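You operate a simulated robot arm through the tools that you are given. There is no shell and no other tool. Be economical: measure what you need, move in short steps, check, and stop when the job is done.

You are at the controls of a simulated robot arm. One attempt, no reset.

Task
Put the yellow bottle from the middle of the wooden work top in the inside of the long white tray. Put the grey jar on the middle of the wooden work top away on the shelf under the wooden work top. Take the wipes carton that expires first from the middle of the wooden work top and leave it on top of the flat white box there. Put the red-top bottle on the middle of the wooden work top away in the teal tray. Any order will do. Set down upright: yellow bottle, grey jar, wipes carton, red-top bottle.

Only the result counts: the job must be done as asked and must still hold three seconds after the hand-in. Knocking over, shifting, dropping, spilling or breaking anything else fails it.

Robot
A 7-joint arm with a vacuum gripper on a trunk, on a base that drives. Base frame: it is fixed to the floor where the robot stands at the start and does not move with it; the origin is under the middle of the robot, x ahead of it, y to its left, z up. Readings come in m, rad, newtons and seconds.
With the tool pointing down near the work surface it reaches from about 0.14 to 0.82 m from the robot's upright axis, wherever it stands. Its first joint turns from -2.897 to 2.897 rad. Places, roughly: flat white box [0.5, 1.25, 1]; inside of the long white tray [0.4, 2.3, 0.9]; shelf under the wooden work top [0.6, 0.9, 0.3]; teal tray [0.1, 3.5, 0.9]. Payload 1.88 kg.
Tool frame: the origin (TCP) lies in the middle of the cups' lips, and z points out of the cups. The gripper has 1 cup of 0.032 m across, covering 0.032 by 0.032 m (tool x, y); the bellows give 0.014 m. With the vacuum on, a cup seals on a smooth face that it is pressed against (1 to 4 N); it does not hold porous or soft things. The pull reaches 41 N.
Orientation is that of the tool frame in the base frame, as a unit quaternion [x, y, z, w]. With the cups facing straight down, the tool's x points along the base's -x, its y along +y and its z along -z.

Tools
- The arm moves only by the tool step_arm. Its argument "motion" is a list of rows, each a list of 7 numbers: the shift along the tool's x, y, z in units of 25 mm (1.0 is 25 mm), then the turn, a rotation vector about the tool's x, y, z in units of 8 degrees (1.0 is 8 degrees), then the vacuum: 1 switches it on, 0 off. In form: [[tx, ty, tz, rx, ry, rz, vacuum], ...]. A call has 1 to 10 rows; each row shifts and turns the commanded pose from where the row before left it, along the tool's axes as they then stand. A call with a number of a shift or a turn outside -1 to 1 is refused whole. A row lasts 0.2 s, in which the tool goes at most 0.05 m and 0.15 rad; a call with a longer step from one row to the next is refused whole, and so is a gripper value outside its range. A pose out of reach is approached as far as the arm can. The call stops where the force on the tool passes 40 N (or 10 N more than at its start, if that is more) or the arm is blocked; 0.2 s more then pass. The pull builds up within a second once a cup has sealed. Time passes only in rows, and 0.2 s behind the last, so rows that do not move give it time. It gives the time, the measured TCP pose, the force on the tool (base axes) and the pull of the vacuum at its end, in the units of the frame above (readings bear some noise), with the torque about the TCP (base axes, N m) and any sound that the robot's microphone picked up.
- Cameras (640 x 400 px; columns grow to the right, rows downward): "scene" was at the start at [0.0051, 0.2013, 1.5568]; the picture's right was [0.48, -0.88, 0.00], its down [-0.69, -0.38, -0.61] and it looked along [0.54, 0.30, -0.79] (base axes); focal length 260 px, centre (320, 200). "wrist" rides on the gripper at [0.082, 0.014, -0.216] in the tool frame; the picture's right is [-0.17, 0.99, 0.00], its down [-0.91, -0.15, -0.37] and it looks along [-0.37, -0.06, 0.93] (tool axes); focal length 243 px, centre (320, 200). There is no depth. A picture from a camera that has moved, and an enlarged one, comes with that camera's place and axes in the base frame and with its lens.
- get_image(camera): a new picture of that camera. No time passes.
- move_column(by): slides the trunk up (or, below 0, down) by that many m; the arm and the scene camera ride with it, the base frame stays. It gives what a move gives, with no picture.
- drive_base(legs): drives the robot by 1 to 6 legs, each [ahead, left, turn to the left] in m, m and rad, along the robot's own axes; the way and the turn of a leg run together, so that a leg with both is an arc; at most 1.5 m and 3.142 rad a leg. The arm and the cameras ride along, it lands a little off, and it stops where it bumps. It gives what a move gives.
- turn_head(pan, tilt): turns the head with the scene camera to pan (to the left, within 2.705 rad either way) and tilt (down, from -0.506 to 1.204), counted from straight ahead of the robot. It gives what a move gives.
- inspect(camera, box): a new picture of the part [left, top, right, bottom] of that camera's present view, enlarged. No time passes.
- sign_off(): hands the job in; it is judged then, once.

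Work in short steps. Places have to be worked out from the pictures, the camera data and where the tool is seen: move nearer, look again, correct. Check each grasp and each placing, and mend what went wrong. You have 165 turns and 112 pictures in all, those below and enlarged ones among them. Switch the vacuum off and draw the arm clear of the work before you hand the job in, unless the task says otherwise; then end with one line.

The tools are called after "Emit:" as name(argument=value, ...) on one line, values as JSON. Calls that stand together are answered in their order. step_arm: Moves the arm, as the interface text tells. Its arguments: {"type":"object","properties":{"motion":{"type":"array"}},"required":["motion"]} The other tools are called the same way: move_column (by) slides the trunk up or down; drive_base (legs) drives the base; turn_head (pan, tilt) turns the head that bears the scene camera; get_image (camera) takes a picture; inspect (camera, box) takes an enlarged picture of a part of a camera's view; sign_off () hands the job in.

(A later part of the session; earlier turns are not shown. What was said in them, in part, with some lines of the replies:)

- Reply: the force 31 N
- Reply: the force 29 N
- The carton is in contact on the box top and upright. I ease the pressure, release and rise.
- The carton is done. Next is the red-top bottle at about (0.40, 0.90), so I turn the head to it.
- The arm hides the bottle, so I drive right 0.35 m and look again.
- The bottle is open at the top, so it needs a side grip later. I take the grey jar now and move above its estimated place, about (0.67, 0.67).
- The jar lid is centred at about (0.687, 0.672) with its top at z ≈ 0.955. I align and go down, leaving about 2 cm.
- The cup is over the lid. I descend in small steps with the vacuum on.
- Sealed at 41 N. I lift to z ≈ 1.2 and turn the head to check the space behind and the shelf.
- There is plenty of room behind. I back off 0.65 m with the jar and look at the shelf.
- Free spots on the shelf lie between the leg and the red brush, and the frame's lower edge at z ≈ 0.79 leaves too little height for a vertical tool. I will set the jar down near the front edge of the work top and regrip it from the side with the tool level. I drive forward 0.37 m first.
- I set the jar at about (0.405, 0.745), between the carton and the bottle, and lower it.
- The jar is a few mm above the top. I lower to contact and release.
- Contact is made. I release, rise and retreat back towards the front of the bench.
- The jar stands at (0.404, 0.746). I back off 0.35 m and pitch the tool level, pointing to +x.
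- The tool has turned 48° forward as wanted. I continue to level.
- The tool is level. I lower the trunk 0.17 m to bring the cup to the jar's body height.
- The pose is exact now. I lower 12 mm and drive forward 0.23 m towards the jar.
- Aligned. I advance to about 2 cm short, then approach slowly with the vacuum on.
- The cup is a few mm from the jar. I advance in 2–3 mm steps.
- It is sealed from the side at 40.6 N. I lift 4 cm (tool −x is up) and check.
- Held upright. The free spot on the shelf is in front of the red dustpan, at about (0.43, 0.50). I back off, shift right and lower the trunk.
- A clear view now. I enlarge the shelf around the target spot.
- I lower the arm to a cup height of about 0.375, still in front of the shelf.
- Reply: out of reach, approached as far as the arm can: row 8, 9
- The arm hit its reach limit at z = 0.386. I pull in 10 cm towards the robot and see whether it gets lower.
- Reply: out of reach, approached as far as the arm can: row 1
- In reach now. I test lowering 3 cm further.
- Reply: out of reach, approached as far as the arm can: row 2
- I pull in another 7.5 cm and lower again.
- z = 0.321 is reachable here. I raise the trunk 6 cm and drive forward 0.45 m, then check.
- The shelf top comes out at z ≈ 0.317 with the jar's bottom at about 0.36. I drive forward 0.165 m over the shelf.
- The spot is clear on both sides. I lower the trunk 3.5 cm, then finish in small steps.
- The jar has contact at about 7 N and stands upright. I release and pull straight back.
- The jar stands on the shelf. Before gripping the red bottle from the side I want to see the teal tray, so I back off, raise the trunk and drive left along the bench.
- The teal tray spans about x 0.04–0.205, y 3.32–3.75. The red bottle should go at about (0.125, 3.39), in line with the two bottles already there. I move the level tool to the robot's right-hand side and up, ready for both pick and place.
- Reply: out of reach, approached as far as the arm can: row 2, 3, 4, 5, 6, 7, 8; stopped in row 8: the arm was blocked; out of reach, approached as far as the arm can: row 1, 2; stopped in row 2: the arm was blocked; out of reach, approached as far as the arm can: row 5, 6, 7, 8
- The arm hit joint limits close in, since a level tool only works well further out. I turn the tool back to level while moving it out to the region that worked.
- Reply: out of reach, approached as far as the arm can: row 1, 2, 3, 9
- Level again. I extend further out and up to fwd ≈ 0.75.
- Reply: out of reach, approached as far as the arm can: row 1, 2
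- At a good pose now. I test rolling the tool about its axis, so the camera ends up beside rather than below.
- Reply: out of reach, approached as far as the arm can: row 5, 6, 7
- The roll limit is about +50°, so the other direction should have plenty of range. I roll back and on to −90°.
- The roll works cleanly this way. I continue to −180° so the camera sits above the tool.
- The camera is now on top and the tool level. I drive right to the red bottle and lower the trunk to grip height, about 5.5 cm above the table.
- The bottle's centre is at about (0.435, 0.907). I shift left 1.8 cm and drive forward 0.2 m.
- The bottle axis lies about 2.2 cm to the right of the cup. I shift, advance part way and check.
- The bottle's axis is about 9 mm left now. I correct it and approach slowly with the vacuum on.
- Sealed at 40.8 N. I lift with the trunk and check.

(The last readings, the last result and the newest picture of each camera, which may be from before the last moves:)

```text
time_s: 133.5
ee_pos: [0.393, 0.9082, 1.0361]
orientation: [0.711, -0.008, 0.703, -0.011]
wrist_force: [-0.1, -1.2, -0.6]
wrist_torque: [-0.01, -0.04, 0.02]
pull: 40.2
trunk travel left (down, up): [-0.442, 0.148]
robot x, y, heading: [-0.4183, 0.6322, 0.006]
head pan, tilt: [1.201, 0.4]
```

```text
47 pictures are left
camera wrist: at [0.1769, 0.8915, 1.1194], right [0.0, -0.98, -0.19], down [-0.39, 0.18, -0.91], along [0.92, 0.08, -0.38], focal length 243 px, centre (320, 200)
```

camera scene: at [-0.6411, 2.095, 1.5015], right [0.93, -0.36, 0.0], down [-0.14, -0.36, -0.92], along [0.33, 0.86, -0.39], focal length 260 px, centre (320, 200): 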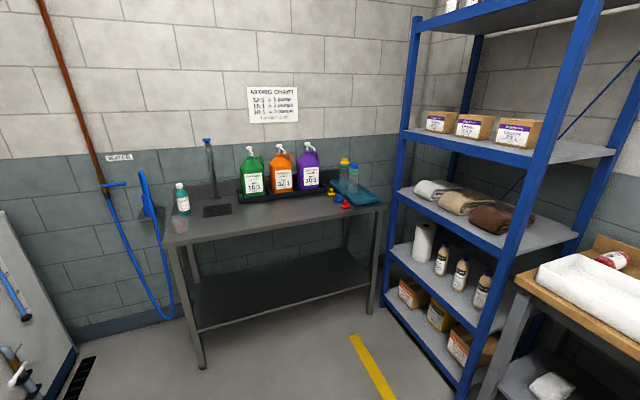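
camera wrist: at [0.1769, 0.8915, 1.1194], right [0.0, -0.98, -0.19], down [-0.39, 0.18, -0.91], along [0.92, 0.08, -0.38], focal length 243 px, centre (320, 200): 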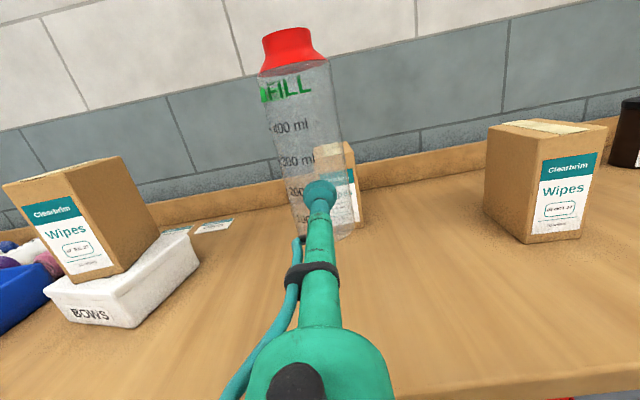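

The bottle hangs firmly. I back off, raise the trunk, drive left along the open floor and turn left to face the teal tray.

Emit:
drive_base(legs=[[-0.48, 0, 0], [0, 1.27, 0]])

Emit:
move_column(by=0.08)

Emit:
drive_base(legs=[[0, 0, 0.99]])

Emit:
turn_head(pan=0.1, tilt=0.4)

Emit:
get_image(camera="scene")

```text
time_s: 142.4
ee_pos: [-0.0699, 2.1508, 1.036]
orientation: [0.711, -0.017, 0.703, -0.002]
wrist_force: [0.2, 0.7, -0.6]
wrist_torque: [-0.02, 0.03, 0.0]
pull: 40.6
trunk travel left (down, up): [-0.442, 0.148]
robot x, y, heading: [-0.8869, 1.8971, -0.021]
head pan, tilt: [1.201, 0.4]
```

```text
time_s: 143.5
ee_pos: [-0.0692, 2.1512, 1.116]
orientation: [0.711, -0.016, 0.703, -0.002]
wrist_force: [0.8, -0.2, -0.7]
wrist_torque: [-0.02, 0.04, 0.03]
pull: 40.5
trunk travel left (down, up): [-0.522, 0.068]
robot x, y, heading: [-0.8879, 1.8926, -0.021]
head pan, tilt: [1.201, 0.4]
```

```text
time_s: 146.5
ee_pos: [-0.6705, 2.7251, 1.1175]
orientation: [0.629, 0.331, 0.614, -0.343]
wrist_force: [-0.9, -0.1, -0.7]
wrist_torque: [-0.03, 0.01, -0.01]
pull: 40.7
trunk travel left (down, up): [-0.522, 0.068]
robot x, y, heading: [-0.8874, 1.8956, 0.989]
head pan, tilt: [1.201, 0.4]
```

```text
time_s: 147.8
ee_pos: [-0.6709, 2.7248, 1.1167]
orientation: [0.63, 0.33, 0.614, -0.342]
wrist_force: [-0.1, -0.2, -0.4]
wrist_torque: [-0.03, 0.04, 0.0]
pull: 40.6
trunk travel left (down, up): [-0.522, 0.068]
robot x, y, heading: [-0.8894, 1.8934, 0.984]
head pan, tilt: [0.099, 0.4]
```

```text
46 pictures are left
camera scene: at [-1.0151, 2.019, 1.5975], right [0.89, -0.46, 0.0], down [-0.18, -0.34, -0.92], along [0.43, 0.82, -0.39], focal length 260 px, centre (320, 200)
```

scene: 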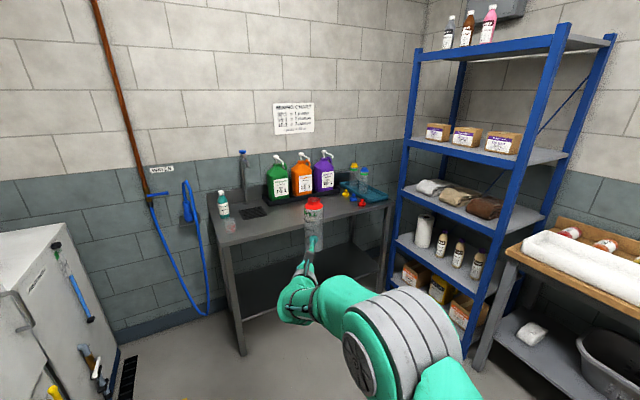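

I drive to a staging point with the bottle about 0.4 m short of the tray, along the tool's line.

Emit:
drive_base(legs=[[0.56, -0.3, 0]])

Emit:
turn_head(pan=0.05, tilt=0.55)

Emit:
get_image(camera="scene")

Emit:
get_image(camera="wrist")

```text
time_s: 151.5
ee_pos: [-0.079, 3.0255, 1.1163]
orientation: [0.632, 0.325, 0.617, -0.338]
wrist_force: [-1.0, 0.5, -0.4]
wrist_torque: [-0.02, -0.02, 0.03]
pull: 40.5
trunk travel left (down, up): [-0.522, 0.068]
robot x, y, heading: [-0.3073, 2.1977, 0.98]
head pan, tilt: [0.099, 0.4]
```

```text
time_s: 152.2
ee_pos: [-0.0791, 3.0252, 1.116]
orientation: [0.632, 0.325, 0.618, -0.337]
wrist_force: [0.1, -0.4, -0.5]
wrist_torque: [-0.03, 0.0, 0.03]
pull: 40.6
trunk travel left (down, up): [-0.522, 0.068]
robot x, y, heading: [-0.3129, 2.1993, 0.973]
head pan, tilt: [0.051, 0.55]
```

```text
45 pictures are left
camera scene: at [-0.4315, 2.3207, 1.5839], right [0.85, -0.52, 0.0], down [-0.27, -0.45, -0.85], along [0.44, 0.73, -0.52], focal length 260 px, centre (320, 200)
```

scene: 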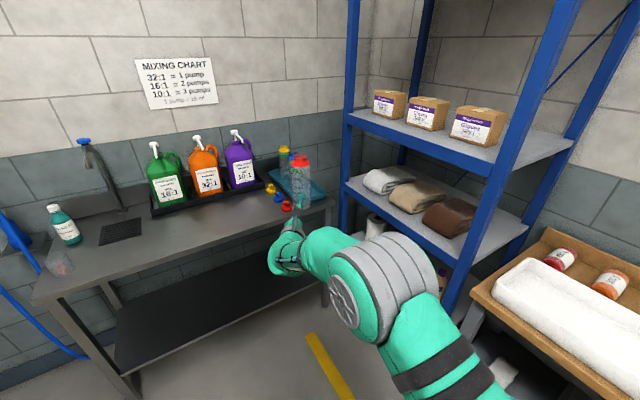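

```text
44 pictures are left
camera wrist: at [-0.1869, 2.8385, 1.1996], right [0.81, -0.55, -0.19], down [-0.36, -0.22, -0.91], along [0.46, 0.81, -0.38], focal length 243 px, centre (320, 200)
```

wrist: 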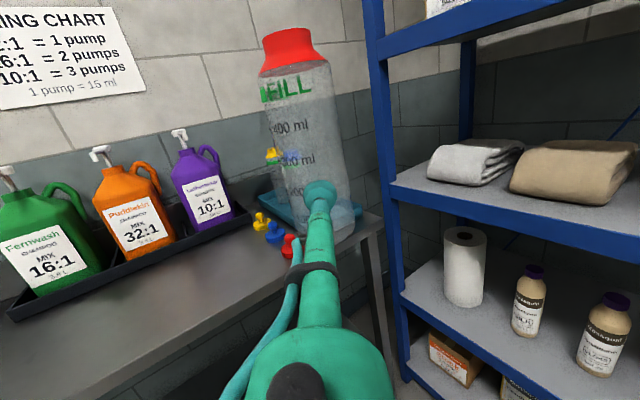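

I zoom in on the tray from both cameras.

Emit:
inspect(camera="scene", box=[255, 140, 345, 225])

Emit:
inspect(camera="wrist", box=[230, 130, 400, 260])

```text
4.71 times, centred on (300, 182) of scene
camera zoom: at [-0.4315, 2.3207, 1.5839], right [0.85, -0.52, 0.0], down [-0.27, -0.45, -0.85], along [0.44, 0.73, -0.52], focal length 1221 px, centre (414, 282)
```

zoom: 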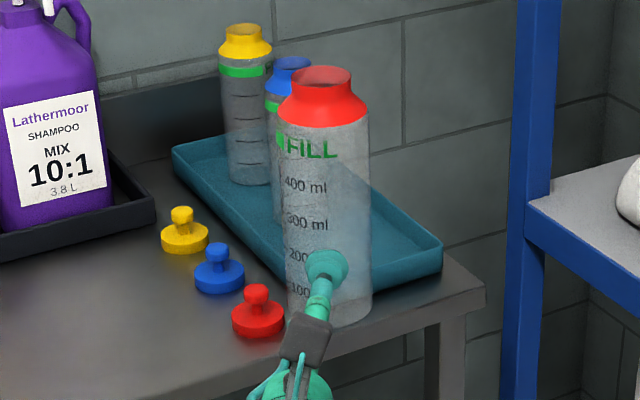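

```text
3.08 times, centred on (315, 195) of wrist
camera zoom: at [-0.1869, 2.8385, 1.1996], right [0.81, -0.55, -0.19], down [-0.36, -0.22, -0.91], along [0.46, 0.81, -0.38], focal length 746 px, centre (335, 215)
```

zoom: 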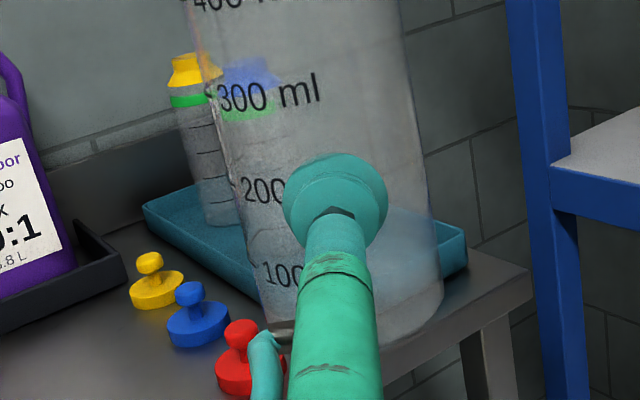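

The tray's position is confirmed, and the target bottle centre is (0.125, 3.39), so the TCP goes to about (0.104, 3.359). I drive forward most of the way.

Emit:
drive_base(legs=[[0.33, 0.03, 0]])

Emit:
get_image(camera="scene")

```text
time_s: 154.3
ee_pos: [0.0748, 3.3113, 1.1162]
orientation: [0.631, 0.328, 0.616, -0.34]
wrist_force: [0.3, 0.9, -1.1]
wrist_torque: [0.01, 0.02, 0.0]
pull: 40.9
trunk travel left (down, up): [-0.522, 0.068]
robot x, y, heading: [-0.1478, 2.4828, 0.975]
head pan, tilt: [0.051, 0.55]
```

```text
41 pictures are left
camera scene: at [-0.2753, 2.6042, 1.5838], right [0.86, -0.52, 0.0], down [-0.27, -0.45, -0.85], along [0.44, 0.73, -0.52], focal length 260 px, centre (320, 200)
```

scene: 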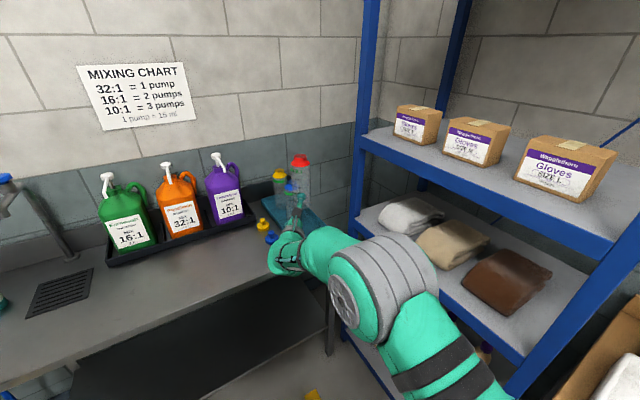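

5.5 cm remain along the tool line. I drive the last bit and check.

Emit:
drive_base(legs=[[0.056, 0.003, 0]])

Emit:
inspect(camera="scene", box=[245, 145, 335, 245])

Emit:
get_image(camera="wrist")

```text
time_s: 155.3
ee_pos: [0.101, 3.3595, 1.1148]
orientation: [0.632, 0.327, 0.616, -0.339]
wrist_force: [0.1, 0.7, -1.2]
wrist_torque: [-0.02, 0.01, 0.03]
pull: 41.6
trunk travel left (down, up): [-0.522, 0.068]
robot x, y, heading: [-0.1234, 2.5301, 0.983]
head pan, tilt: [0.051, 0.55]
```

```text
4.00 times, centred on (290, 195) of scene
camera zoom: at [-0.2468, 2.6522, 1.5838], right [0.86, -0.51, 0.0], down [-0.27, -0.45, -0.85], along [0.44, 0.73, -0.52], focal length 1038 px, centre (440, 220)
```

zoom: 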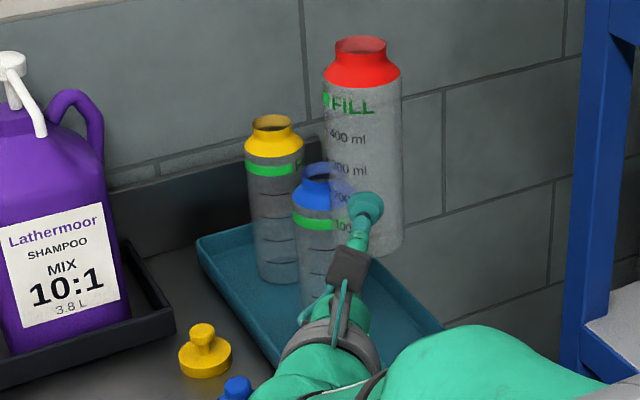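

```text
39 pictures are left
camera wrist: at [-0.0051, 3.1713, 1.1994], right [0.81, -0.55, -0.19], down [-0.36, -0.22, -0.91], along [0.45, 0.81, -0.38], focal length 243 px, centre (320, 200)
```

wrist: 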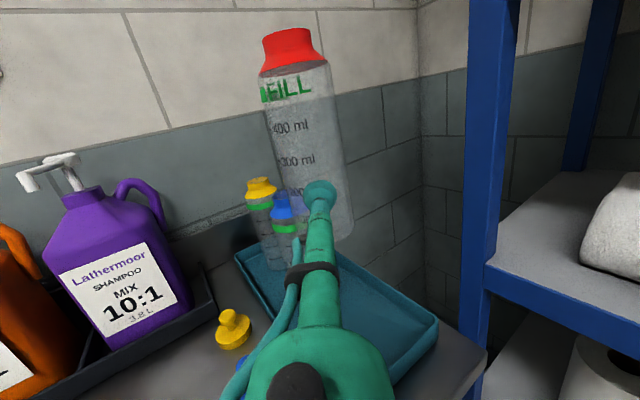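

It is aligned over the tray's free front bay. I lower the trunk by 14 cm and look.

Emit:
move_column(by=-0.14)

Emit:
inspect(camera="scene", box=[245, 145, 335, 245])

Emit:
get_image(camera="wrist")

```text
time_s: 157.0
ee_pos: [0.1017, 3.359, 0.9763]
orientation: [0.631, 0.327, 0.616, -0.34]
wrist_force: [0.0, 0.0, -0.3]
wrist_torque: [0.01, 0.0, 0.03]
pull: 40.5
trunk travel left (down, up): [-0.382, 0.208]
robot x, y, heading: [-0.1188, 2.5331, 0.976]
head pan, tilt: [0.051, 0.55]
```

```text
4.00 times, centred on (290, 195) of scene
camera zoom: at [-0.2467, 2.6521, 1.4439], right [0.86, -0.51, 0.0], down [-0.27, -0.45, -0.85], along [0.44, 0.73, -0.52], focal length 1038 px, centre (440, 220)
```

zoom: 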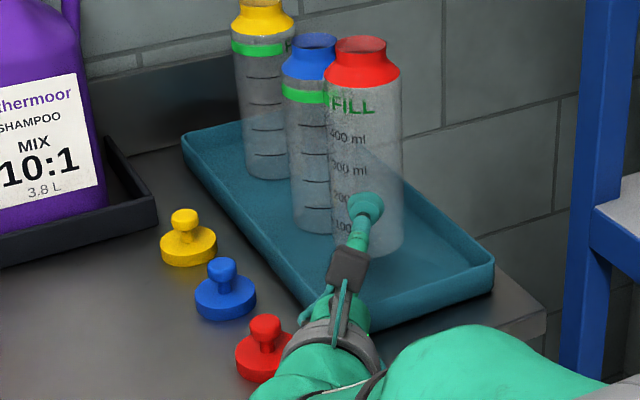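

```text
37 pictures are left
camera wrist: at [-0.0051, 3.1712, 1.0596], right [0.81, -0.55, -0.19], down [-0.36, -0.22, -0.91], along [0.45, 0.81, -0.38], focal length 243 px, centre (320, 200)
```

wrist: 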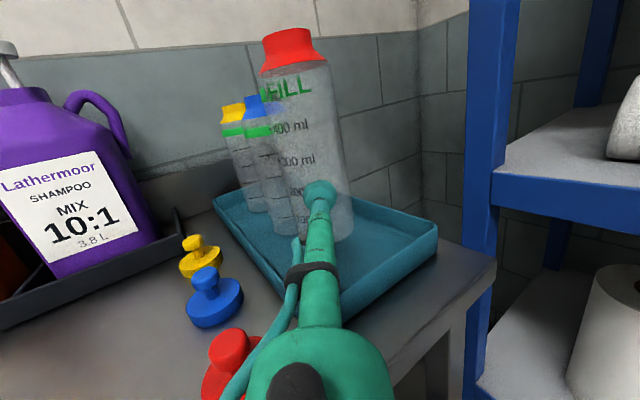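

About 3 cm remain, with clear gaps to the blue bottle and the red lid. I lower to near contact.

Emit:
move_column(by=-0.024)

Emit:
move_column(by=-0.004)

```text
time_s: 157.7
ee_pos: [0.1027, 3.359, 0.9526]
orientation: [0.631, 0.327, 0.616, -0.339]
wrist_force: [1.0, 0.4, -0.3]
wrist_torque: [-0.02, 0.0, 0.0]
pull: 40.5
trunk travel left (down, up): [-0.358, 0.232]
robot x, y, heading: [-0.1218, 2.5319, 0.979]
head pan, tilt: [0.051, 0.55]
```

```text
time_s: 158.2
ee_pos: [0.1026, 3.3592, 0.9484]
orientation: [0.631, 0.327, 0.616, -0.34]
wrist_force: [0.3, 0.2, -0.9]
wrist_torque: [-0.01, 0.04, 0.0]
pull: 40.0
trunk travel left (down, up): [-0.354, 0.236]
robot x, y, heading: [-0.1233, 2.5303, 0.981]
head pan, tilt: [0.051, 0.55]
```

Emit:
move_column(by=-0.003)

Emit:
move_column(by=-0.003)

```text
time_s: 158.7
ee_pos: [0.1012, 3.3583, 0.9461]
orientation: [0.631, 0.327, 0.616, -0.34]
wrist_force: [0.1, 0.7, -1.1]
wrist_torque: [0.01, -0.01, 0.03]
pull: 40.6
trunk travel left (down, up): [-0.351, 0.239]
robot x, y, heading: [-0.1201, 2.5304, 0.981]
head pan, tilt: [0.051, 0.55]
```

```text
time_s: 159.2
ee_pos: [0.1014, 3.358, 0.9426]
orientation: [0.631, 0.328, 0.616, -0.34]
wrist_force: [0.3, 1.0, -0.9]
wrist_torque: [-0.01, 0.01, -0.01]
pull: 41.1
trunk travel left (down, up): [-0.348, 0.242]
robot x, y, heading: [-0.1204, 2.5317, 0.982]
head pan, tilt: [0.051, 0.55]
```

No contact yet. I look closely at the bottle's base.

Emit:
inspect(camera="scene", box=[295, 150, 345, 230])

Emit:
move_column(by=-0.003)

```text
5.00 times, centred on (320, 190) of scene
camera zoom: at [-0.2467, 2.6521, 1.4098], right [0.86, -0.51, 0.0], down [-0.27, -0.45, -0.85], along [0.44, 0.73, -0.52], focal length 1298 px, centre (320, 250)
```

zoom: 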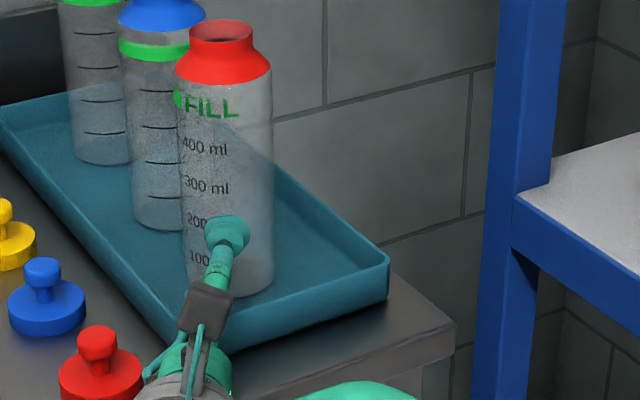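

```text
time_s: 159.8
ee_pos: [0.1005, 3.3595, 0.9408]
orientation: [0.631, 0.326, 0.616, -0.341]
wrist_force: [-0.4, -0.5, 3.5]
wrist_torque: [0.16, -0.14, 0.02]
pull: 40.7
trunk travel left (down, up): [-0.345, 0.245]
robot x, y, heading: [-0.1247, 2.5309, 0.982]
head pan, tilt: [0.051, 0.55]
```

Contact at 3.5 N. I release the vacuum, wait, then pull straight back.

Emit:
step_arm(motion=[[0, 0, 0, 0, 0, 0, 0], [0, 0, 0, 0, 0, 0, 0], [0, 0, 0, 0, 0, 0, 0], [0, 0, 0, 0, 0, 0, 0], [0, 0, -0.2, 0, 0, 0, 0], [0, 0, -0.5, 0, 0, 0, 0], [0, 0, -0.8, 0, 0, 0, 0]])

Emit:
inspect(camera="scene", box=[265, 140, 345, 240])

```text
time_s: 161.3
ee_pos: [0.0803, 3.3287, 0.9407]
orientation: [0.631, 0.327, 0.616, -0.339]
wrist_force: [0.1, 0.4, -0.6]
wrist_torque: [0.01, 0.04, -0.04]
pull: 0.1
trunk travel left (down, up): [-0.345, 0.245]
robot x, y, heading: [-0.1226, 2.5354, 0.982]
head pan, tilt: [0.051, 0.55]
```

```text
4.00 times, centred on (305, 190) of scene
camera zoom: at [-0.2465, 2.6524, 1.4068], right [0.86, -0.51, 0.0], down [-0.27, -0.45, -0.85], along [0.44, 0.73, -0.52], focal length 1038 px, centre (380, 240)
```

zoom: 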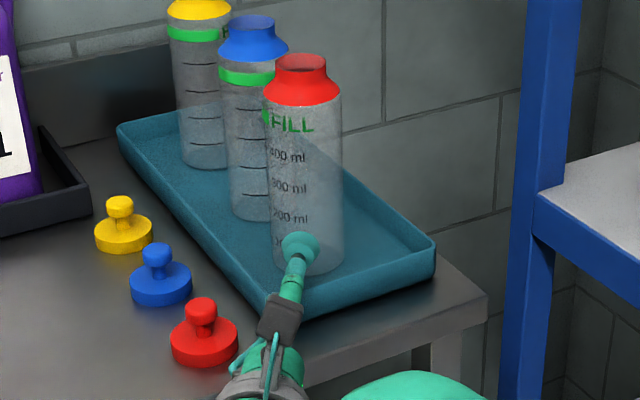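

The bottle stands upright in the tray. I raise the trunk and back straight away.

Emit:
move_column(by=0.1)

Emit:
drive_base(legs=[[-0.4, 0, 0]])

Emit:
inspect(camera="scene", box=[240, 130, 360, 230])

```text
time_s: 162.7
ee_pos: [0.0815, 3.3286, 1.0399]
orientation: [0.631, 0.328, 0.616, -0.34]
wrist_force: [-0.7, -0.5, -0.4]
wrist_torque: [-0.02, 0.01, -0.04]
pull: 0.0
trunk travel left (down, up): [-0.445, 0.145]
robot x, y, heading: [-0.1201, 2.5303, 0.981]
head pan, tilt: [0.051, 0.55]
```

```text
time_s: 165.1
ee_pos: [-0.1365, 3.001, 1.0399]
orientation: [0.632, 0.326, 0.616, -0.339]
wrist_force: [-0.3, -0.3, -0.1]
wrist_torque: [0.02, -0.02, 0.02]
pull: 0.0
trunk travel left (down, up): [-0.445, 0.145]
robot x, y, heading: [-0.3402, 2.2071, 0.981]
head pan, tilt: [0.051, 0.55]
```

```text
4.00 times, centred on (300, 180) of scene
camera zoom: at [-0.4652, 2.3263, 1.5068], right [0.86, -0.51, 0.0], down [-0.27, -0.45, -0.85], along [0.44, 0.73, -0.52], focal length 1038 px, centre (400, 280)
```

zoom: 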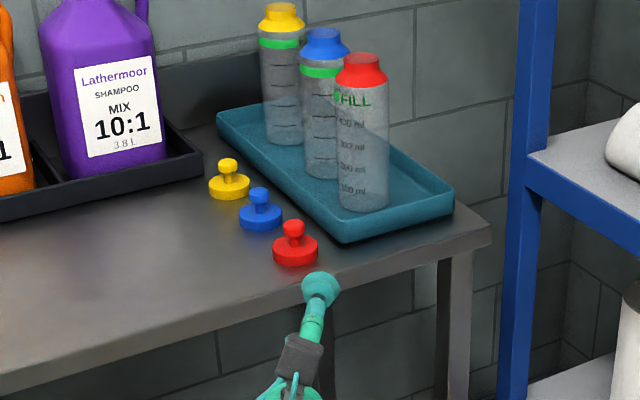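

The red-top bottle is done. For the yellow bottle I back into open floor, turn back to face the bench and pitch the tool down.

Emit:
drive_base(legs=[[-0.6, 0, 0], [0, 0, -0.98]])

Emit:
step_arm(motion=[[0, 0, 0, 0, -1, 0, 0], [0, 0, 0, 0, -1, 0, 0], [0, 0, 0, 0, -1, 0, 0], [0, 0, 0, 0, -1, 0, 0], [0, 0, 0, 0, -1, 0, 0], [0, 0, 0, 0, -1, 0, 0]])

```text
time_s: 171.0
ee_pos: [0.1106, 1.9917, 1.0406]
orientation: [0.711, -0.011, 0.703, -0.008]
wrist_force: [0.4, 0.6, 0.1]
wrist_torque: [0.04, 0.01, 0.0]
pull: 0.0
trunk travel left (down, up): [-0.445, 0.145]
robot x, y, heading: [-0.6666, 1.7259, -0.006]
head pan, tilt: [0.051, 0.55]
```

```text
time_s: 172.4
ee_pos: [0.1117, 1.9916, 1.0414]
orientation: [0.935, -0.007, 0.355, -0.01]
wrist_force: [-0.7, -0.1, 0.3]
wrist_torque: [-0.07, -0.07, -0.07]
pull: 0.1
trunk travel left (down, up): [-0.445, 0.145]
robot x, y, heading: [-0.6673, 1.7212, -0.003]
head pan, tilt: [0.051, 0.55]
```

Turning the right way. I finish the pitch while pulling in 15 cm and raising a bit.

Emit:
step_arm(motion=[[0, 0, -1, 0, -1, 0, 0], [0, 0, -1, 0, -1, 0, 0], [0, 0, -1, 0, -1, 0, 0], [-0.5, 0, -1, 0, -1, 0, 0], [-1, 0, -1, 0, -1, 0, 0], [-1, 0, 0, 0, -0.2, 0, 0], [-1, 0, 0, 0, 0, 0, 0], [0, 0, 0, 0, 0, 0, 0]])

```text
time_s: 174.2
ee_pos: [-0.0491, 1.9815, 0.9925]
orientation: [0.993, -0.005, 0.116, -0.012]
wrist_force: [0.3, -0.2, -0.1]
wrist_torque: [0.04, -0.01, 0.0]
pull: 0.0
out of reach, approached as far as the arm can: row 2, 3, 4, 5
trunk travel left (down, up): [-0.445, 0.145]
robot x, y, heading: [-0.6647, 1.7242, -0.001]
head pan, tilt: [0.051, 0.55]
```

13° remain. I complete the rotation and raise the tool.

Emit:
step_arm(motion=[[0, 0, 0, 0, -0.85, 0, 0], [0, 0, 0, 0, -0.85, 0, 0], [0, 0, -1, 0, 0, 0, 0], [0, 0, -1, 0, 0, 0, 0], [0, 0, -1, 0, 0, 0, 0], [0, 0, -1, 0, 0, 0, 0], [0, 0, -1, 0, 0, 0, 0], [0, 0, -1, 0, 0, 0, 0], [0, 0, 0, 0, 0, 0, 0]])

```text
time_s: 176.2
ee_pos: [-0.1177, 1.9651, 1.0394]
orientation: [0.996, -0.008, 0.088, -0.011]
wrist_force: [0.3, -1.4, 0.1]
wrist_torque: [0.0, -0.01, 0.04]
pull: 0.1
out of reach, approached as far as the arm can: row 1, 2, 3, 4, 5, 6, 7, 8
trunk travel left (down, up): [-0.445, 0.145]
robot x, y, heading: [-0.664, 1.7267, -0.004]
head pan, tilt: [0.051, 0.55]
```

Something limits the arm, so I look at its posture.

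Emit:
turn_head(pan=0.3, tilt=0.8)

Emit:
get_image(camera="scene")

```text
time_s: 176.9
ee_pos: [-0.1173, 1.965, 1.04]
orientation: [0.996, -0.007, 0.089, -0.012]
wrist_force: [0.4, 0.2, -0.1]
wrist_torque: [-0.01, -0.01, 0.0]
pull: 0.0
trunk travel left (down, up): [-0.445, 0.145]
robot x, y, heading: [-0.6656, 1.7239, -0.003]
head pan, tilt: [0.3, 0.799]
```

```text
33 pictures are left
camera scene: at [-0.6481, 1.9117, 1.4855], right [0.29, -0.96, 0.0], down [-0.69, -0.21, -0.7], along [0.67, 0.2, -0.72], focal length 260 px, centre (320, 200)
```

scene: 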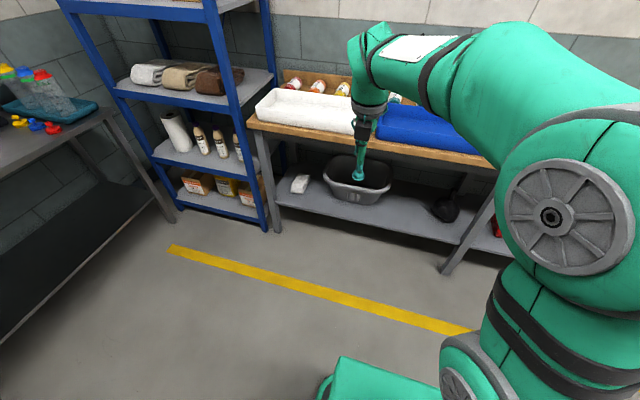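

The posture looks normal, so a wrist joint limit is likely. I roll the tool back (+) to free it.

Emit:
step_arm(motion=[[0, 0, 0, 0, 0, 1, 0], [0, 0, 0, 0, 0, 1, 0], [0, 0, 0, 0, 0, 1, 0], [0, 0, 0, 0, 0, 1, 0], [0, 0, 0, 0, 0, 1, 0], [0, 0, 0, 0, 0, 1, 0], [0, 0, 0, 0, 0, 1, 0], [0, 0, 0, 0, 0, 1, 0], [0, 0, 0, 0, 0, 1, 0], [0, 0, 0, 0, 0, 1, 0]])

Emit:
step_arm(motion=[[0, 0, 0, 0, 0, 1, 0], [0, 0, 0, 0, 0, 1, 0], [0, 0, 0, 0, 0, 1, 0], [0, 0, 0, 0, 0, 1, 0], [0, 0, 0, 0, 0, 1, 0], [0, 0, 0, 0, 0, 1, 0], [0, 0, 0, 0, 0, 1, 0], [0, 0, 0, 0, 0, 1, 0], [0, 0, 0, 0, 0, 1, 0], [0, 0, 0, 0, 0, 1, 0]])

```text
time_s: 179.1
ee_pos: [-0.1181, 1.9634, 1.0408]
orientation: [0.758, -0.646, 0.059, -0.066]
wrist_force: [0.3, -0.2, 0.4]
wrist_torque: [-0.01, -0.01, 0.0]
pull: 0.0
trunk travel left (down, up): [-0.445, 0.145]
robot x, y, heading: [-0.6666, 1.7238, -0.005]
head pan, tilt: [0.3, 0.799]
```

```text
time_s: 181.3
ee_pos: [-0.1186, 1.965, 1.0389]
orientation: [-0.166, 0.982, -0.003, 0.088]
wrist_force: [-0.7, -0.5, -0.1]
wrist_torque: [0.02, -0.02, 0.04]
pull: 0.0
trunk travel left (down, up): [-0.445, 0.145]
robot x, y, heading: [-0.6642, 1.7243, -0.008]
head pan, tilt: [0.3, 0.799]
```

The roll went freely. I finish it to exactly tool-down with the camera on the robot's side, then raise.

Emit:
step_arm(motion=[[0, 0, 0, -0.02, 0.42, 0.8, 0], [0, 0, 0, -0.02, 0.42, 0.8, 0], [0, 0, 0, -0.02, 0.42, 0.8, 0], [0, 0, -1, 0, 0, 0, 0], [0, 0, -1, 0, 0, 0, 0], [0, 0, -1, 0, 0, 0, 0], [0, 0, -1, 0, 0, 0, 0], [0, 0, -1, 0, 0, 0, 0], [0, 0, -1, 0, 0, 0, 0], [0, 0, 0, 0, 0, 0, 0]])

```text
time_s: 183.5
ee_pos: [-0.1161, 1.965, 1.1883]
orientation: [-0.001, 1.0, 0.001, 0.0]
wrist_force: [-0.6, 0.2, 0.1]
wrist_torque: [0.03, -0.02, 0.0]
pull: 0.0
trunk travel left (down, up): [-0.445, 0.145]
robot x, y, heading: [-0.6651, 1.7207, -0.0]
head pan, tilt: [0.3, 0.799]
```

Back to the starting kind of pose. I drive right to the yellow bottle, then forward.

Emit:
drive_base(legs=[[0, -0.88, 0], [0, -0.88, 0], [0.55, 0, 0]])

Emit:
turn_head(pan=0.3, tilt=0.8)

Emit:
get_image(camera="wrist")

Emit:
get_image(camera="scene")

```text
time_s: 195.1
ee_pos: [0.413, 0.2141, 1.1881]
orientation: [0.0, 1.0, 0.0, 0.001]
wrist_force: [-0.5, 0.2, -0.7]
wrist_torque: [-0.02, 0.04, 0.02]
pull: 0.1
trunk travel left (down, up): [-0.445, 0.145]
robot x, y, heading: [-0.1357, -0.0262, -0.005]
head pan, tilt: [0.3, 0.799]
```

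```text
time_s: 195.7
ee_pos: [0.4131, 0.2151, 1.188]
orientation: [0.0, 1.0, 0.001, -0.001]
wrist_force: [-0.5, 0.8, 0.9]
wrist_torque: [-0.01, 0.01, 0.02]
pull: 0.1
trunk travel left (down, up): [-0.445, 0.145]
robot x, y, heading: [-0.1391, -0.0232, -0.008]
head pan, tilt: [0.3, 0.799]
```

```text
32 pictures are left
camera wrist: at [0.3307, 0.2277, 1.4032], right [0.17, 0.99, 0.0], down [0.91, -0.15, 0.37], along [0.37, -0.06, -0.93], focal length 243 px, centre (320, 200)
```

wrist: 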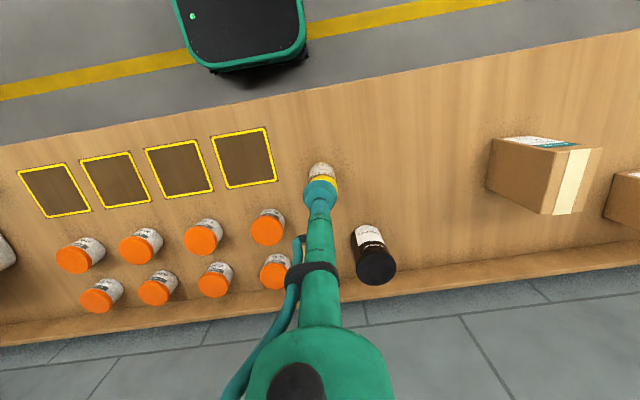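

```text
31 pictures are left
camera scene: at [-0.1179, 0.1618, 1.4854], right [0.29, -0.96, 0.0], down [-0.69, -0.21, -0.7], along [0.67, 0.2, -0.72], focal length 260 px, centre (320, 200)
```

scene: 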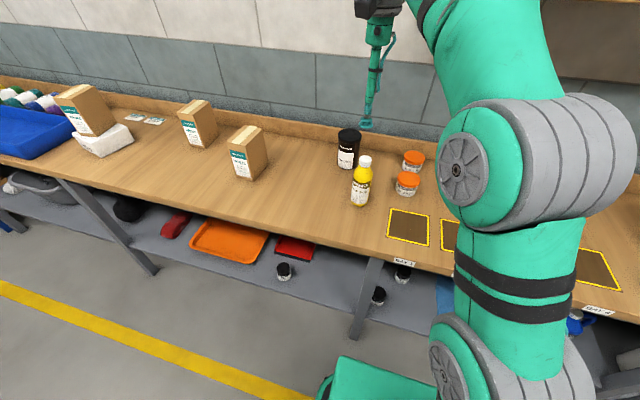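

I zoom on the bottle to fix its cap.

Emit:
inspect(camera="scene", box=[330, 110, 420, 215])

Emit:
inspect(camera="wrist", box=[270, 140, 370, 230])

```text
3.81 times, centred on (375, 162) of scene
camera zoom: at [-0.1179, 0.1618, 1.4854], right [0.29, -0.96, 0.0], down [-0.69, -0.21, -0.7], along [0.67, 0.2, -0.72], focal length 989 px, centre (110, 343)
```

zoom: 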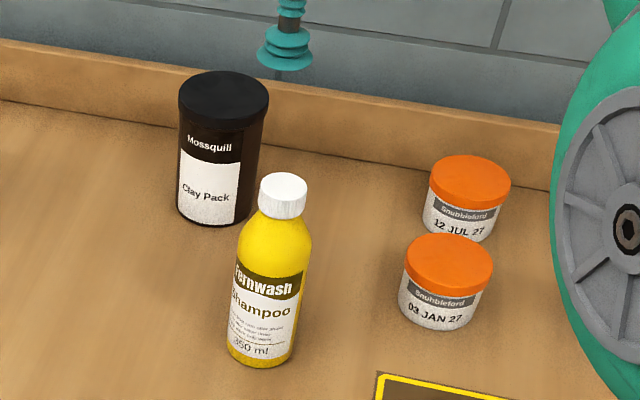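

```text
4.44 times, centred on (320, 185) of wrist
camera zoom: at [0.3307, 0.2277, 1.4032], right [0.17, 0.99, 0.0], down [0.91, -0.15, 0.37], along [0.37, -0.06, -0.93], focal length 1078 px, centre (320, 267)
```

zoom: 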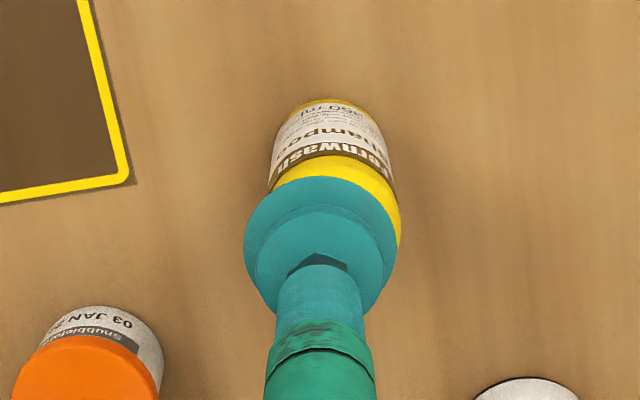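

The cap comes out at about (0.480, 0.208, 1.048) and is only ~36 mm wide, so alignment matters. I move above it and stop 3 cm over.

Emit:
step_arm(motion=[[-0.9, -0.1, 0, 0, 0, 0, 0], [-0.9, -0.1, 0, 0, 0, 0, 0], [-0.88, -0.08, 0, 0, 0, 0, 0], [0, 0, 1, 0, 0, 0, 0], [0, 0, 1, 0, 0, 0, 0], [0, 0, 1, 0, 0, 0, 0], [0, 0, 1, 0, 0, 0, 0], [0, 0, 0.4, 0, 0, 0, 0], [0, 0, 0, 0, 0, 0, 0]])

Emit:
inspect(camera="wrist", box=[270, 140, 370, 230])

Emit:
inspect(camera="scene", box=[340, 120, 400, 190])

```text
time_s: 197.7
ee_pos: [0.4792, 0.2068, 1.08]
orientation: [0.001, 1.0, 0.001, 0.0]
wrist_force: [-0.5, 0.2, 0.4]
wrist_torque: [-0.01, 0.0, 0.03]
pull: 0.1
trunk travel left (down, up): [-0.445, 0.145]
robot x, y, heading: [-0.142, -0.028, -0.006]
head pan, tilt: [0.3, 0.799]
```

```text
4.44 times, centred on (320, 185) of wrist
camera zoom: at [0.3965, 0.2197, 1.2937], right [0.17, 0.99, 0.0], down [0.91, -0.15, 0.37], along [0.37, -0.06, -0.93], focal length 1078 px, centre (320, 267)
```

zoom: 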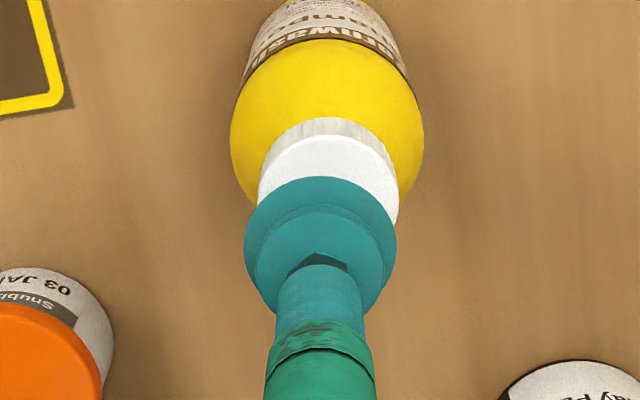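

```text
5.71 times, centred on (370, 155) of scene
camera zoom: at [-0.1178, 0.1618, 1.4854], right [0.29, -0.96, 0.0], down [-0.69, -0.21, -0.7], along [0.67, 0.2, -0.72], focal length 1483 px, centre (34, 457)
```

zoom: 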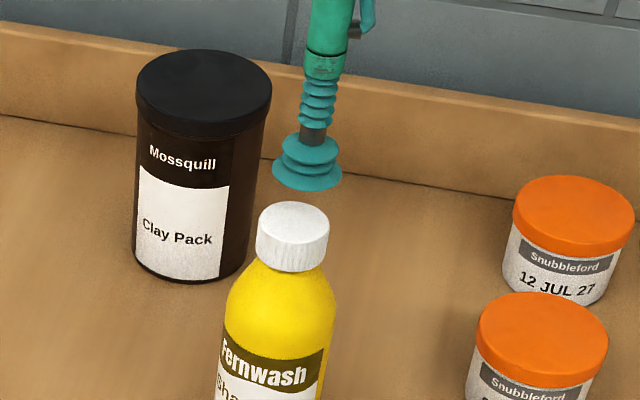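

Both views say the cap is about 2.5 mm to +y. I correct it and descend gently with the vacuum on.

Emit:
step_arm(motion=[[0.03, 0.1, 0.5, 0, 0, 0, 1], [0, 0, 0.4, 0, 0, 0, 1], [0, 0, 0.2, 0, 0, 0, 1], [0, 0, 0.12, 0, 0, 0, 1], [0, 0, 0.12, 0, 0, 0, 1], [0, 0, 0, 0, 0, 0, 1], [0, 0, 0, 0, 0, 0, 1]])

```text
time_s: 199.3
ee_pos: [0.4798, 0.2098, 1.0476]
orientation: [0.0, 1.0, 0.002, 0.003]
wrist_force: [1.5, 0.2, 21.6]
wrist_torque: [-0.08, 0.08, -0.04]
pull: 40.6
trunk travel left (down, up): [-0.445, 0.145]
robot x, y, heading: [-0.1314, -0.0303, -0.006]
head pan, tilt: [0.3, 0.799]
```

Sealed at 40.6 N. I lift 15 cm and check.

Emit:
step_arm(motion=[[0, 0, -0.3, 0, 0, 0, 1], [0, 0, -0.7, 0, 0, 0, 1], [0, 0, -1, 0, 0, 0, 1], [0, 0, -1, 0, 0, 0, 1], [0, 0, -1, 0, 0, 0, 1], [0, 0, -1, 0, 0, 0, 1], [0, 0, -1, 0, 0, 0, 1], [0, 0, 0, 0, 0, 0, 1]])

Emit:
get_image(camera="scene")

```text
time_s: 201.1
ee_pos: [0.4798, 0.2109, 1.1927]
orientation: [0.0, 1.0, 0.0, 0.001]
wrist_force: [0.7, -0.5, -3.7]
wrist_torque: [0.0, 0.04, -0.05]
pull: 40.8
trunk travel left (down, up): [-0.445, 0.145]
robot x, y, heading: [-0.1321, -0.0229, -0.008]
head pan, tilt: [0.3, 0.799]
```

```text
26 pictures are left
camera scene: at [-0.1177, 0.1618, 1.4854], right [0.29, -0.96, 0.0], down [-0.69, -0.21, -0.7], along [0.67, 0.2, -0.72], focal length 260 px, centre (320, 200)
```

scene: 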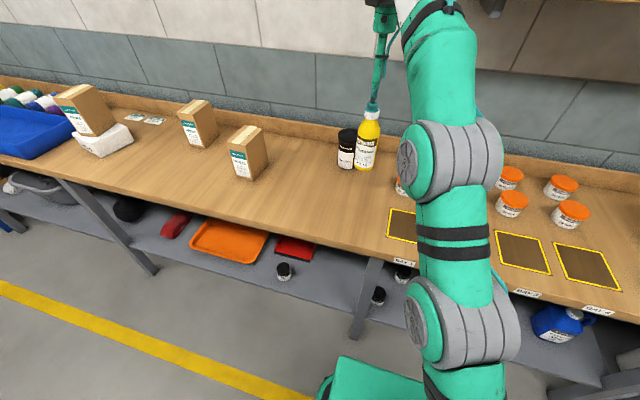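

The bottle hangs upright. I back off, then drive left to the white tray.

Emit:
drive_base(legs=[[-0.5, 0, 0], [0, 1.03, 0], [0, 1.03, 0]])

Emit:
turn_head(pan=0.4, tilt=0.6)

Emit:
get_image(camera="scene")

```text
time_s: 213.7
ee_pos: [0.0229, 2.2374, 1.1915]
orientation: [0.005, 1.0, 0.001, 0.0]
wrist_force: [0.0, 0.2, -3.2]
wrist_torque: [0.0, 0.02, 0.01]
pull: 40.5
trunk travel left (down, up): [-0.445, 0.145]
robot x, y, heading: [-0.5916, 2.0047, -0.012]
head pan, tilt: [0.3, 0.799]
```

```text
time_s: 214.5
ee_pos: [0.0225, 2.2371, 1.1919]
orientation: [0.005, 1.0, 0.001, 0.001]
wrist_force: [-0.4, 0.2, -3.7]
wrist_torque: [-0.03, 0.0, 0.02]
pull: 40.8
trunk travel left (down, up): [-0.445, 0.145]
robot x, y, heading: [-0.5924, 2.0041, -0.01]
head pan, tilt: [0.4, 0.6]
```

```text
25 pictures are left
camera scene: at [-0.5698, 2.2038, 1.5022], right [0.37, -0.93, 0.0], down [-0.52, -0.21, -0.82], along [0.76, 0.31, -0.57], focal length 260 px, centre (320, 200)
```

scene: 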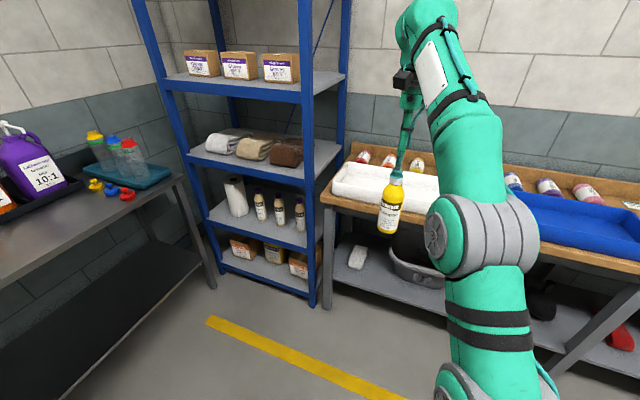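

I zoom on the tray and take a wrist view.

Emit:
inspect(camera="scene", box=[320, 130, 480, 240])

Emit:
get_image(camera="wrist")

```text
3.64 times, centred on (400, 185) of scene
camera zoom: at [-0.5698, 2.2038, 1.5022], right [0.37, -0.93, 0.0], down [-0.52, -0.21, -0.82], along [0.76, 0.31, -0.57], focal length 944 px, centre (29, 254)
```

zoom: 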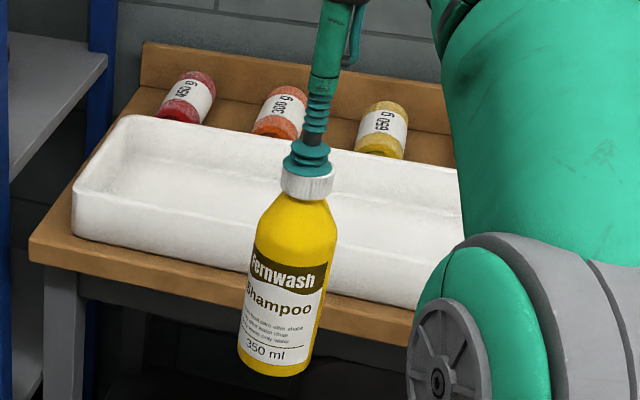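

```text
23 pictures are left
camera wrist: at [-0.0601, 2.2523, 1.4071], right [0.17, 0.98, 0.0], down [0.91, -0.16, 0.37], along [0.37, -0.06, -0.93], focal length 243 px, centre (320, 200)
```

wrist: 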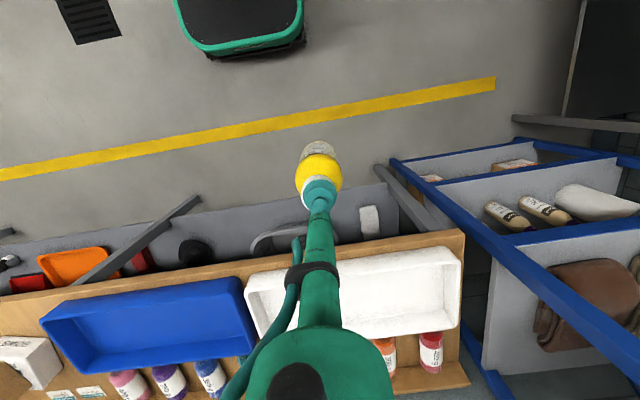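

The tray spans about x 0.33–0.55, y 2.02–2.515, with its rim at 0.935. I drive so the bottle hangs over (0.44, 2.28).

Emit:
drive_base(legs=[[0.415, 0.04, 0.01]])

Emit:
get_image(camera="scene")

Emit:
get_image(camera="wrist")

```text
time_s: 217.1
ee_pos: [0.4575, 2.273, 1.1925]
orientation: [0.002, 1.0, 0.0, 0.0]
wrist_force: [0.3, 1.0, -4.1]
wrist_torque: [0.01, -0.01, 0.0]
pull: 41.0
trunk travel left (down, up): [-0.445, 0.145]
robot x, y, heading: [-0.1578, 2.0385, -0.012]
head pan, tilt: [0.4, 0.6]
```

```text
22 pictures are left
camera scene: at [-0.1348, 2.2373, 1.5023], right [0.38, -0.93, 0.0], down [-0.52, -0.21, -0.82], along [0.76, 0.31, -0.57], focal length 260 px, centre (320, 200)
```

scene: 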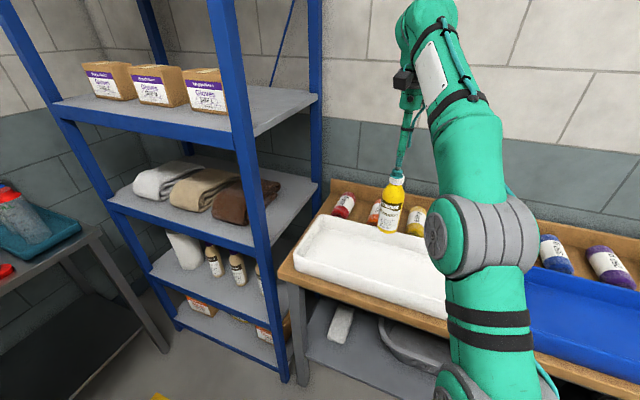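

```text
21 pictures are left
camera wrist: at [0.3747, 2.2874, 1.4071], right [0.17, 0.99, 0.0], down [0.91, -0.16, 0.37], along [0.37, -0.06, -0.93], focal length 243 px, centre (320, 200)
```

wrist: 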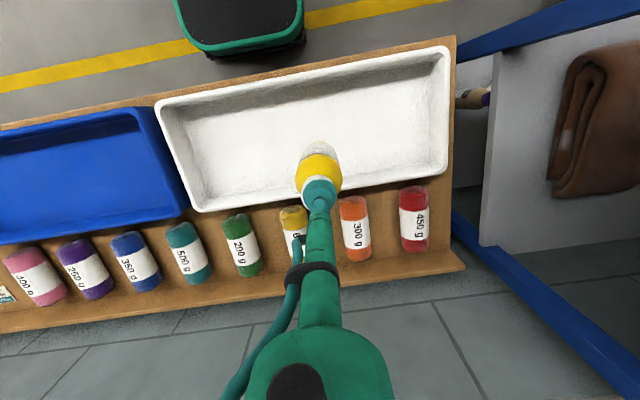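

The bottle's drop point lies in the middle of the tray floor. I lower it to about 1.5 cm above and check.

Emit:
step_arm(motion=[[0.3, 0, 1, 0, 0, 0, 1], [0, 0, 1, 0, 0, 0, 1], [0, 0, 1, 0, 0, 0, 1], [0, 0, 1, 0, 0, 0, 1], [0, 0, 0.8, 0, 0, 0, 1], [0, 0, 0, 0, 0, 0, 1]])

Emit:
inspect(camera="scene", box=[290, 160, 450, 300])

```text
time_s: 218.5
ee_pos: [0.4517, 2.2731, 1.0711]
orientation: [0.003, 1.0, 0.001, 0.0]
wrist_force: [0.5, 0.2, -2.6]
wrist_torque: [-0.04, 0.0, -0.01]
pull: 40.7
trunk travel left (down, up): [-0.445, 0.145]
robot x, y, heading: [-0.1544, 2.0387, -0.01]
head pan, tilt: [0.4, 0.6]
```

```text
2.86 times, centred on (370, 230) of scene
camera zoom: at [-0.1348, 2.2373, 1.5023], right [0.38, -0.93, 0.0], down [-0.52, -0.21, -0.82], along [0.76, 0.31, -0.57], focal length 742 px, centre (177, 114)
```

zoom: 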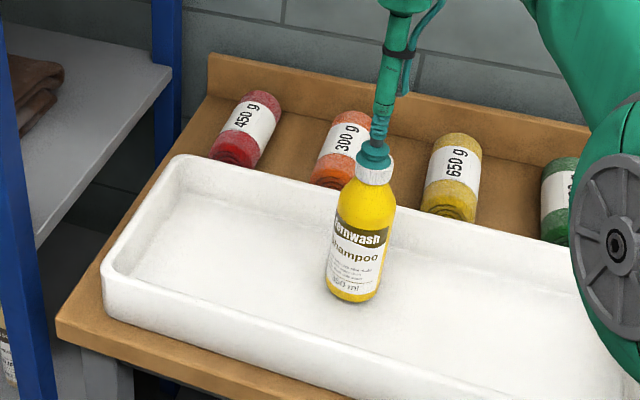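

I lower in 3–4 mm steps until contact.

Emit:
step_arm(motion=[[0, 0, 0.15, 0, 0, 0, 1], [0, 0, 0.15, 0, 0, 0, 1], [0, 0, 0, 0, 0, 0, 1]])

Emit:
step_arm(motion=[[0, 0, 0.12, 0, 0, 0, 1], [0, 0, 0.12, 0, 0, 0, 1], [0, 0, 0, 0, 0, 0, 1]])

```text
time_s: 219.3
ee_pos: [0.45, 2.2734, 1.0632]
orientation: [0.003, 1.0, 0.001, 0.001]
wrist_force: [-0.1, -0.7, -4.1]
wrist_torque: [-0.02, 0.02, 0.02]
pull: 40.2
trunk travel left (down, up): [-0.445, 0.145]
robot x, y, heading: [-0.1585, 2.0341, -0.018]
head pan, tilt: [0.4, 0.6]
```

```text
time_s: 220.1
ee_pos: [0.4497, 2.2731, 1.0589]
orientation: [0.002, 1.0, 0.001, 0.001]
wrist_force: [0.1, -0.7, -2.6]
wrist_torque: [0.01, 0.0, -0.02]
pull: 41.0
trunk travel left (down, up): [-0.445, 0.145]
robot x, y, heading: [-0.1558, 2.0381, -0.018]
head pan, tilt: [0.4, 0.6]
```

Emit:
step_arm(motion=[[0, 0, 0.1, 0, 0, 0, 1], [0, 0, 0.1, 0, 0, 0, 1], [0, 0, 0, 0, 0, 0, 1]])

```text
time_s: 220.9
ee_pos: [0.4492, 2.2749, 1.0568]
orientation: [0.003, 1.0, 0.002, 0.002]
wrist_force: [1.3, 0.6, 17.9]
wrist_torque: [-0.08, 0.07, 0.0]
pull: 41.2
trunk travel left (down, up): [-0.445, 0.145]
robot x, y, heading: [-0.1612, 2.0386, -0.012]
head pan, tilt: [0.4, 0.6]
```

Contact is made. I ease off, release and rise.

Emit:
step_arm(motion=[[0, 0, -0.1, 0, 0, 0, 1], [0, 0, 0, 0, 0, 0, 0], [0, 0, 0, 0, 0, 0, 0], [0, 0, 0, 0, 0, 0, 0], [0, 0, 0, 0, 0, 0, 0], [0, 0, -0.3, 0, 0, 0, 0], [0, 0, -0.7, 0, 0, 0, 0], [0, 0, -1, 0, 0, 0, 0], [0, 0, -1, 0, 0, 0, 0], [0, 0, -1, 0, 0, 0, 0]])

Emit:
step_arm(motion=[[0, 0, -1, 0, 0, 0, 0], [0, 0, -1, 0, 0, 0, 0], [0, 0, 0, 0, 0, 0, 0]])

Emit:
drive_base(legs=[[-0.5, 0, 0]])

Emit:
turn_head(pan=0.3, tilt=0.5)

Emit:
get_image(camera="scene")

```text
time_s: 223.1
ee_pos: [0.4511, 2.2753, 1.1548]
orientation: [0.003, 1.0, 0.0, -0.001]
wrist_force: [0.2, -0.5, -0.3]
wrist_torque: [-0.03, 0.0, 0.03]
pull: 0.1
trunk travel left (down, up): [-0.445, 0.145]
robot x, y, heading: [-0.1558, 2.04, -0.013]
head pan, tilt: [0.4, 0.6]
```

```text
time_s: 223.9
ee_pos: [0.4506, 2.2747, 1.1972]
orientation: [0.003, 1.0, 0.0, 0.001]
wrist_force: [0.4, 0.1, 0.1]
wrist_torque: [-0.01, 0.0, 0.0]
pull: 0.0
out of reach, approached as far as the arm can: row 2
trunk travel left (down, up): [-0.445, 0.145]
robot x, y, heading: [-0.1595, 2.0376, -0.015]
head pan, tilt: [0.4, 0.6]
```

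```text
time_s: 226.9
ee_pos: [-0.0546, 2.2828, 1.1974]
orientation: [0.0, 1.0, 0.0, 0.001]
wrist_force: [0.8, 0.1, 0.3]
wrist_torque: [-0.04, -0.01, 0.03]
pull: 0.1
trunk travel left (down, up): [-0.445, 0.145]
robot x, y, heading: [-0.6617, 2.0392, -0.009]
head pan, tilt: [0.4, 0.6]
```

```text
time_s: 227.6
ee_pos: [-0.0553, 2.2825, 1.1971]
orientation: [0.0, 1.0, 0.001, 0.001]
wrist_force: [0.8, 0.3, 1.2]
wrist_torque: [-0.01, 0.03, 0.03]
pull: 0.0
trunk travel left (down, up): [-0.445, 0.145]
robot x, y, heading: [-0.6633, 2.0461, -0.008]
head pan, tilt: [0.3, 0.499]
```

```text
19 pictures are left
camera scene: at [-0.6353, 2.2346, 1.5114], right [0.29, -0.96, 0.0], down [-0.46, -0.14, -0.88], along [0.84, 0.25, -0.48], focal length 260 px, centre (320, 200)
```

scene: 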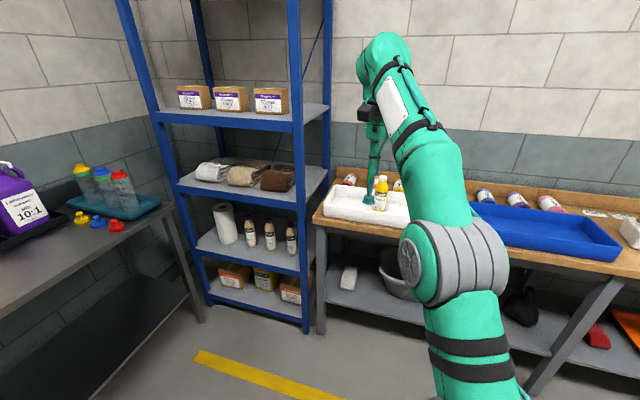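

The yellow bottle stands in the tray. I make a last check of the carton on the box and the jar on the shelf.

Emit:
turn_head(pan=-0.75, tilt=0.45)

Emit:
get_image(camera="scene")

Emit:
get_image(camera="wrist")

```text
time_s: 228.9
ee_pos: [-0.0555, 2.2818, 1.198]
orientation: [0.0, 1.0, 0.001, 0.001]
wrist_force: [-1.0, 0.1, 0.2]
wrist_torque: [0.0, 0.01, 0.0]
pull: 0.0
trunk travel left (down, up): [-0.445, 0.145]
robot x, y, heading: [-0.6644, 2.0408, -0.006]
head pan, tilt: [-0.75, 0.45]
```

```text
18 pictures are left
camera scene: at [-0.6555, 2.1451, 1.5159], right [-0.69, -0.73, 0.0], down [-0.32, 0.3, -0.9], along [0.66, -0.62, -0.44], focal length 260 px, centre (320, 200)
```

scene: 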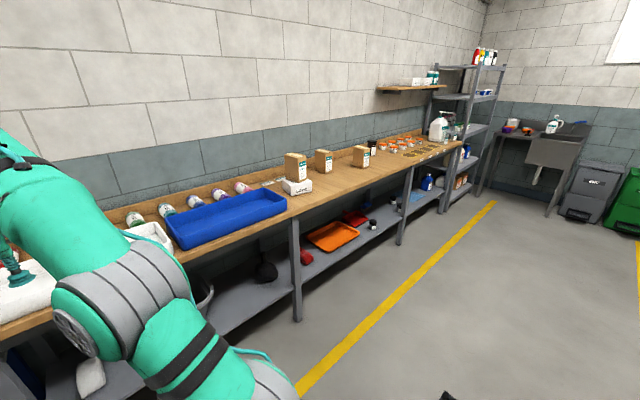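

```text
17 pictures are left
camera wrist: at [-0.1383, 2.2954, 1.4122], right [0.17, 0.99, 0.0], down [0.91, -0.15, 0.38], along [0.37, -0.06, -0.93], focal length 243 px, centre (320, 200)
```

wrist: 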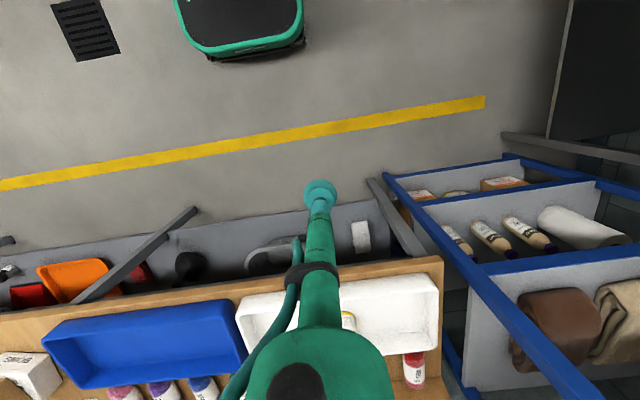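

All four items are in place and upright, the vacuum is off and the arm is clear. I hand in.

Emit:
sign_off()

```text
The job is handed in.
```

The job is handed in with all four items set down upright: the yellow bottle in the long white tray, the grey jar on the shelf, the 07 JUL 27 wipes carton on the flat white box and the red-top bottle in the teal tray.
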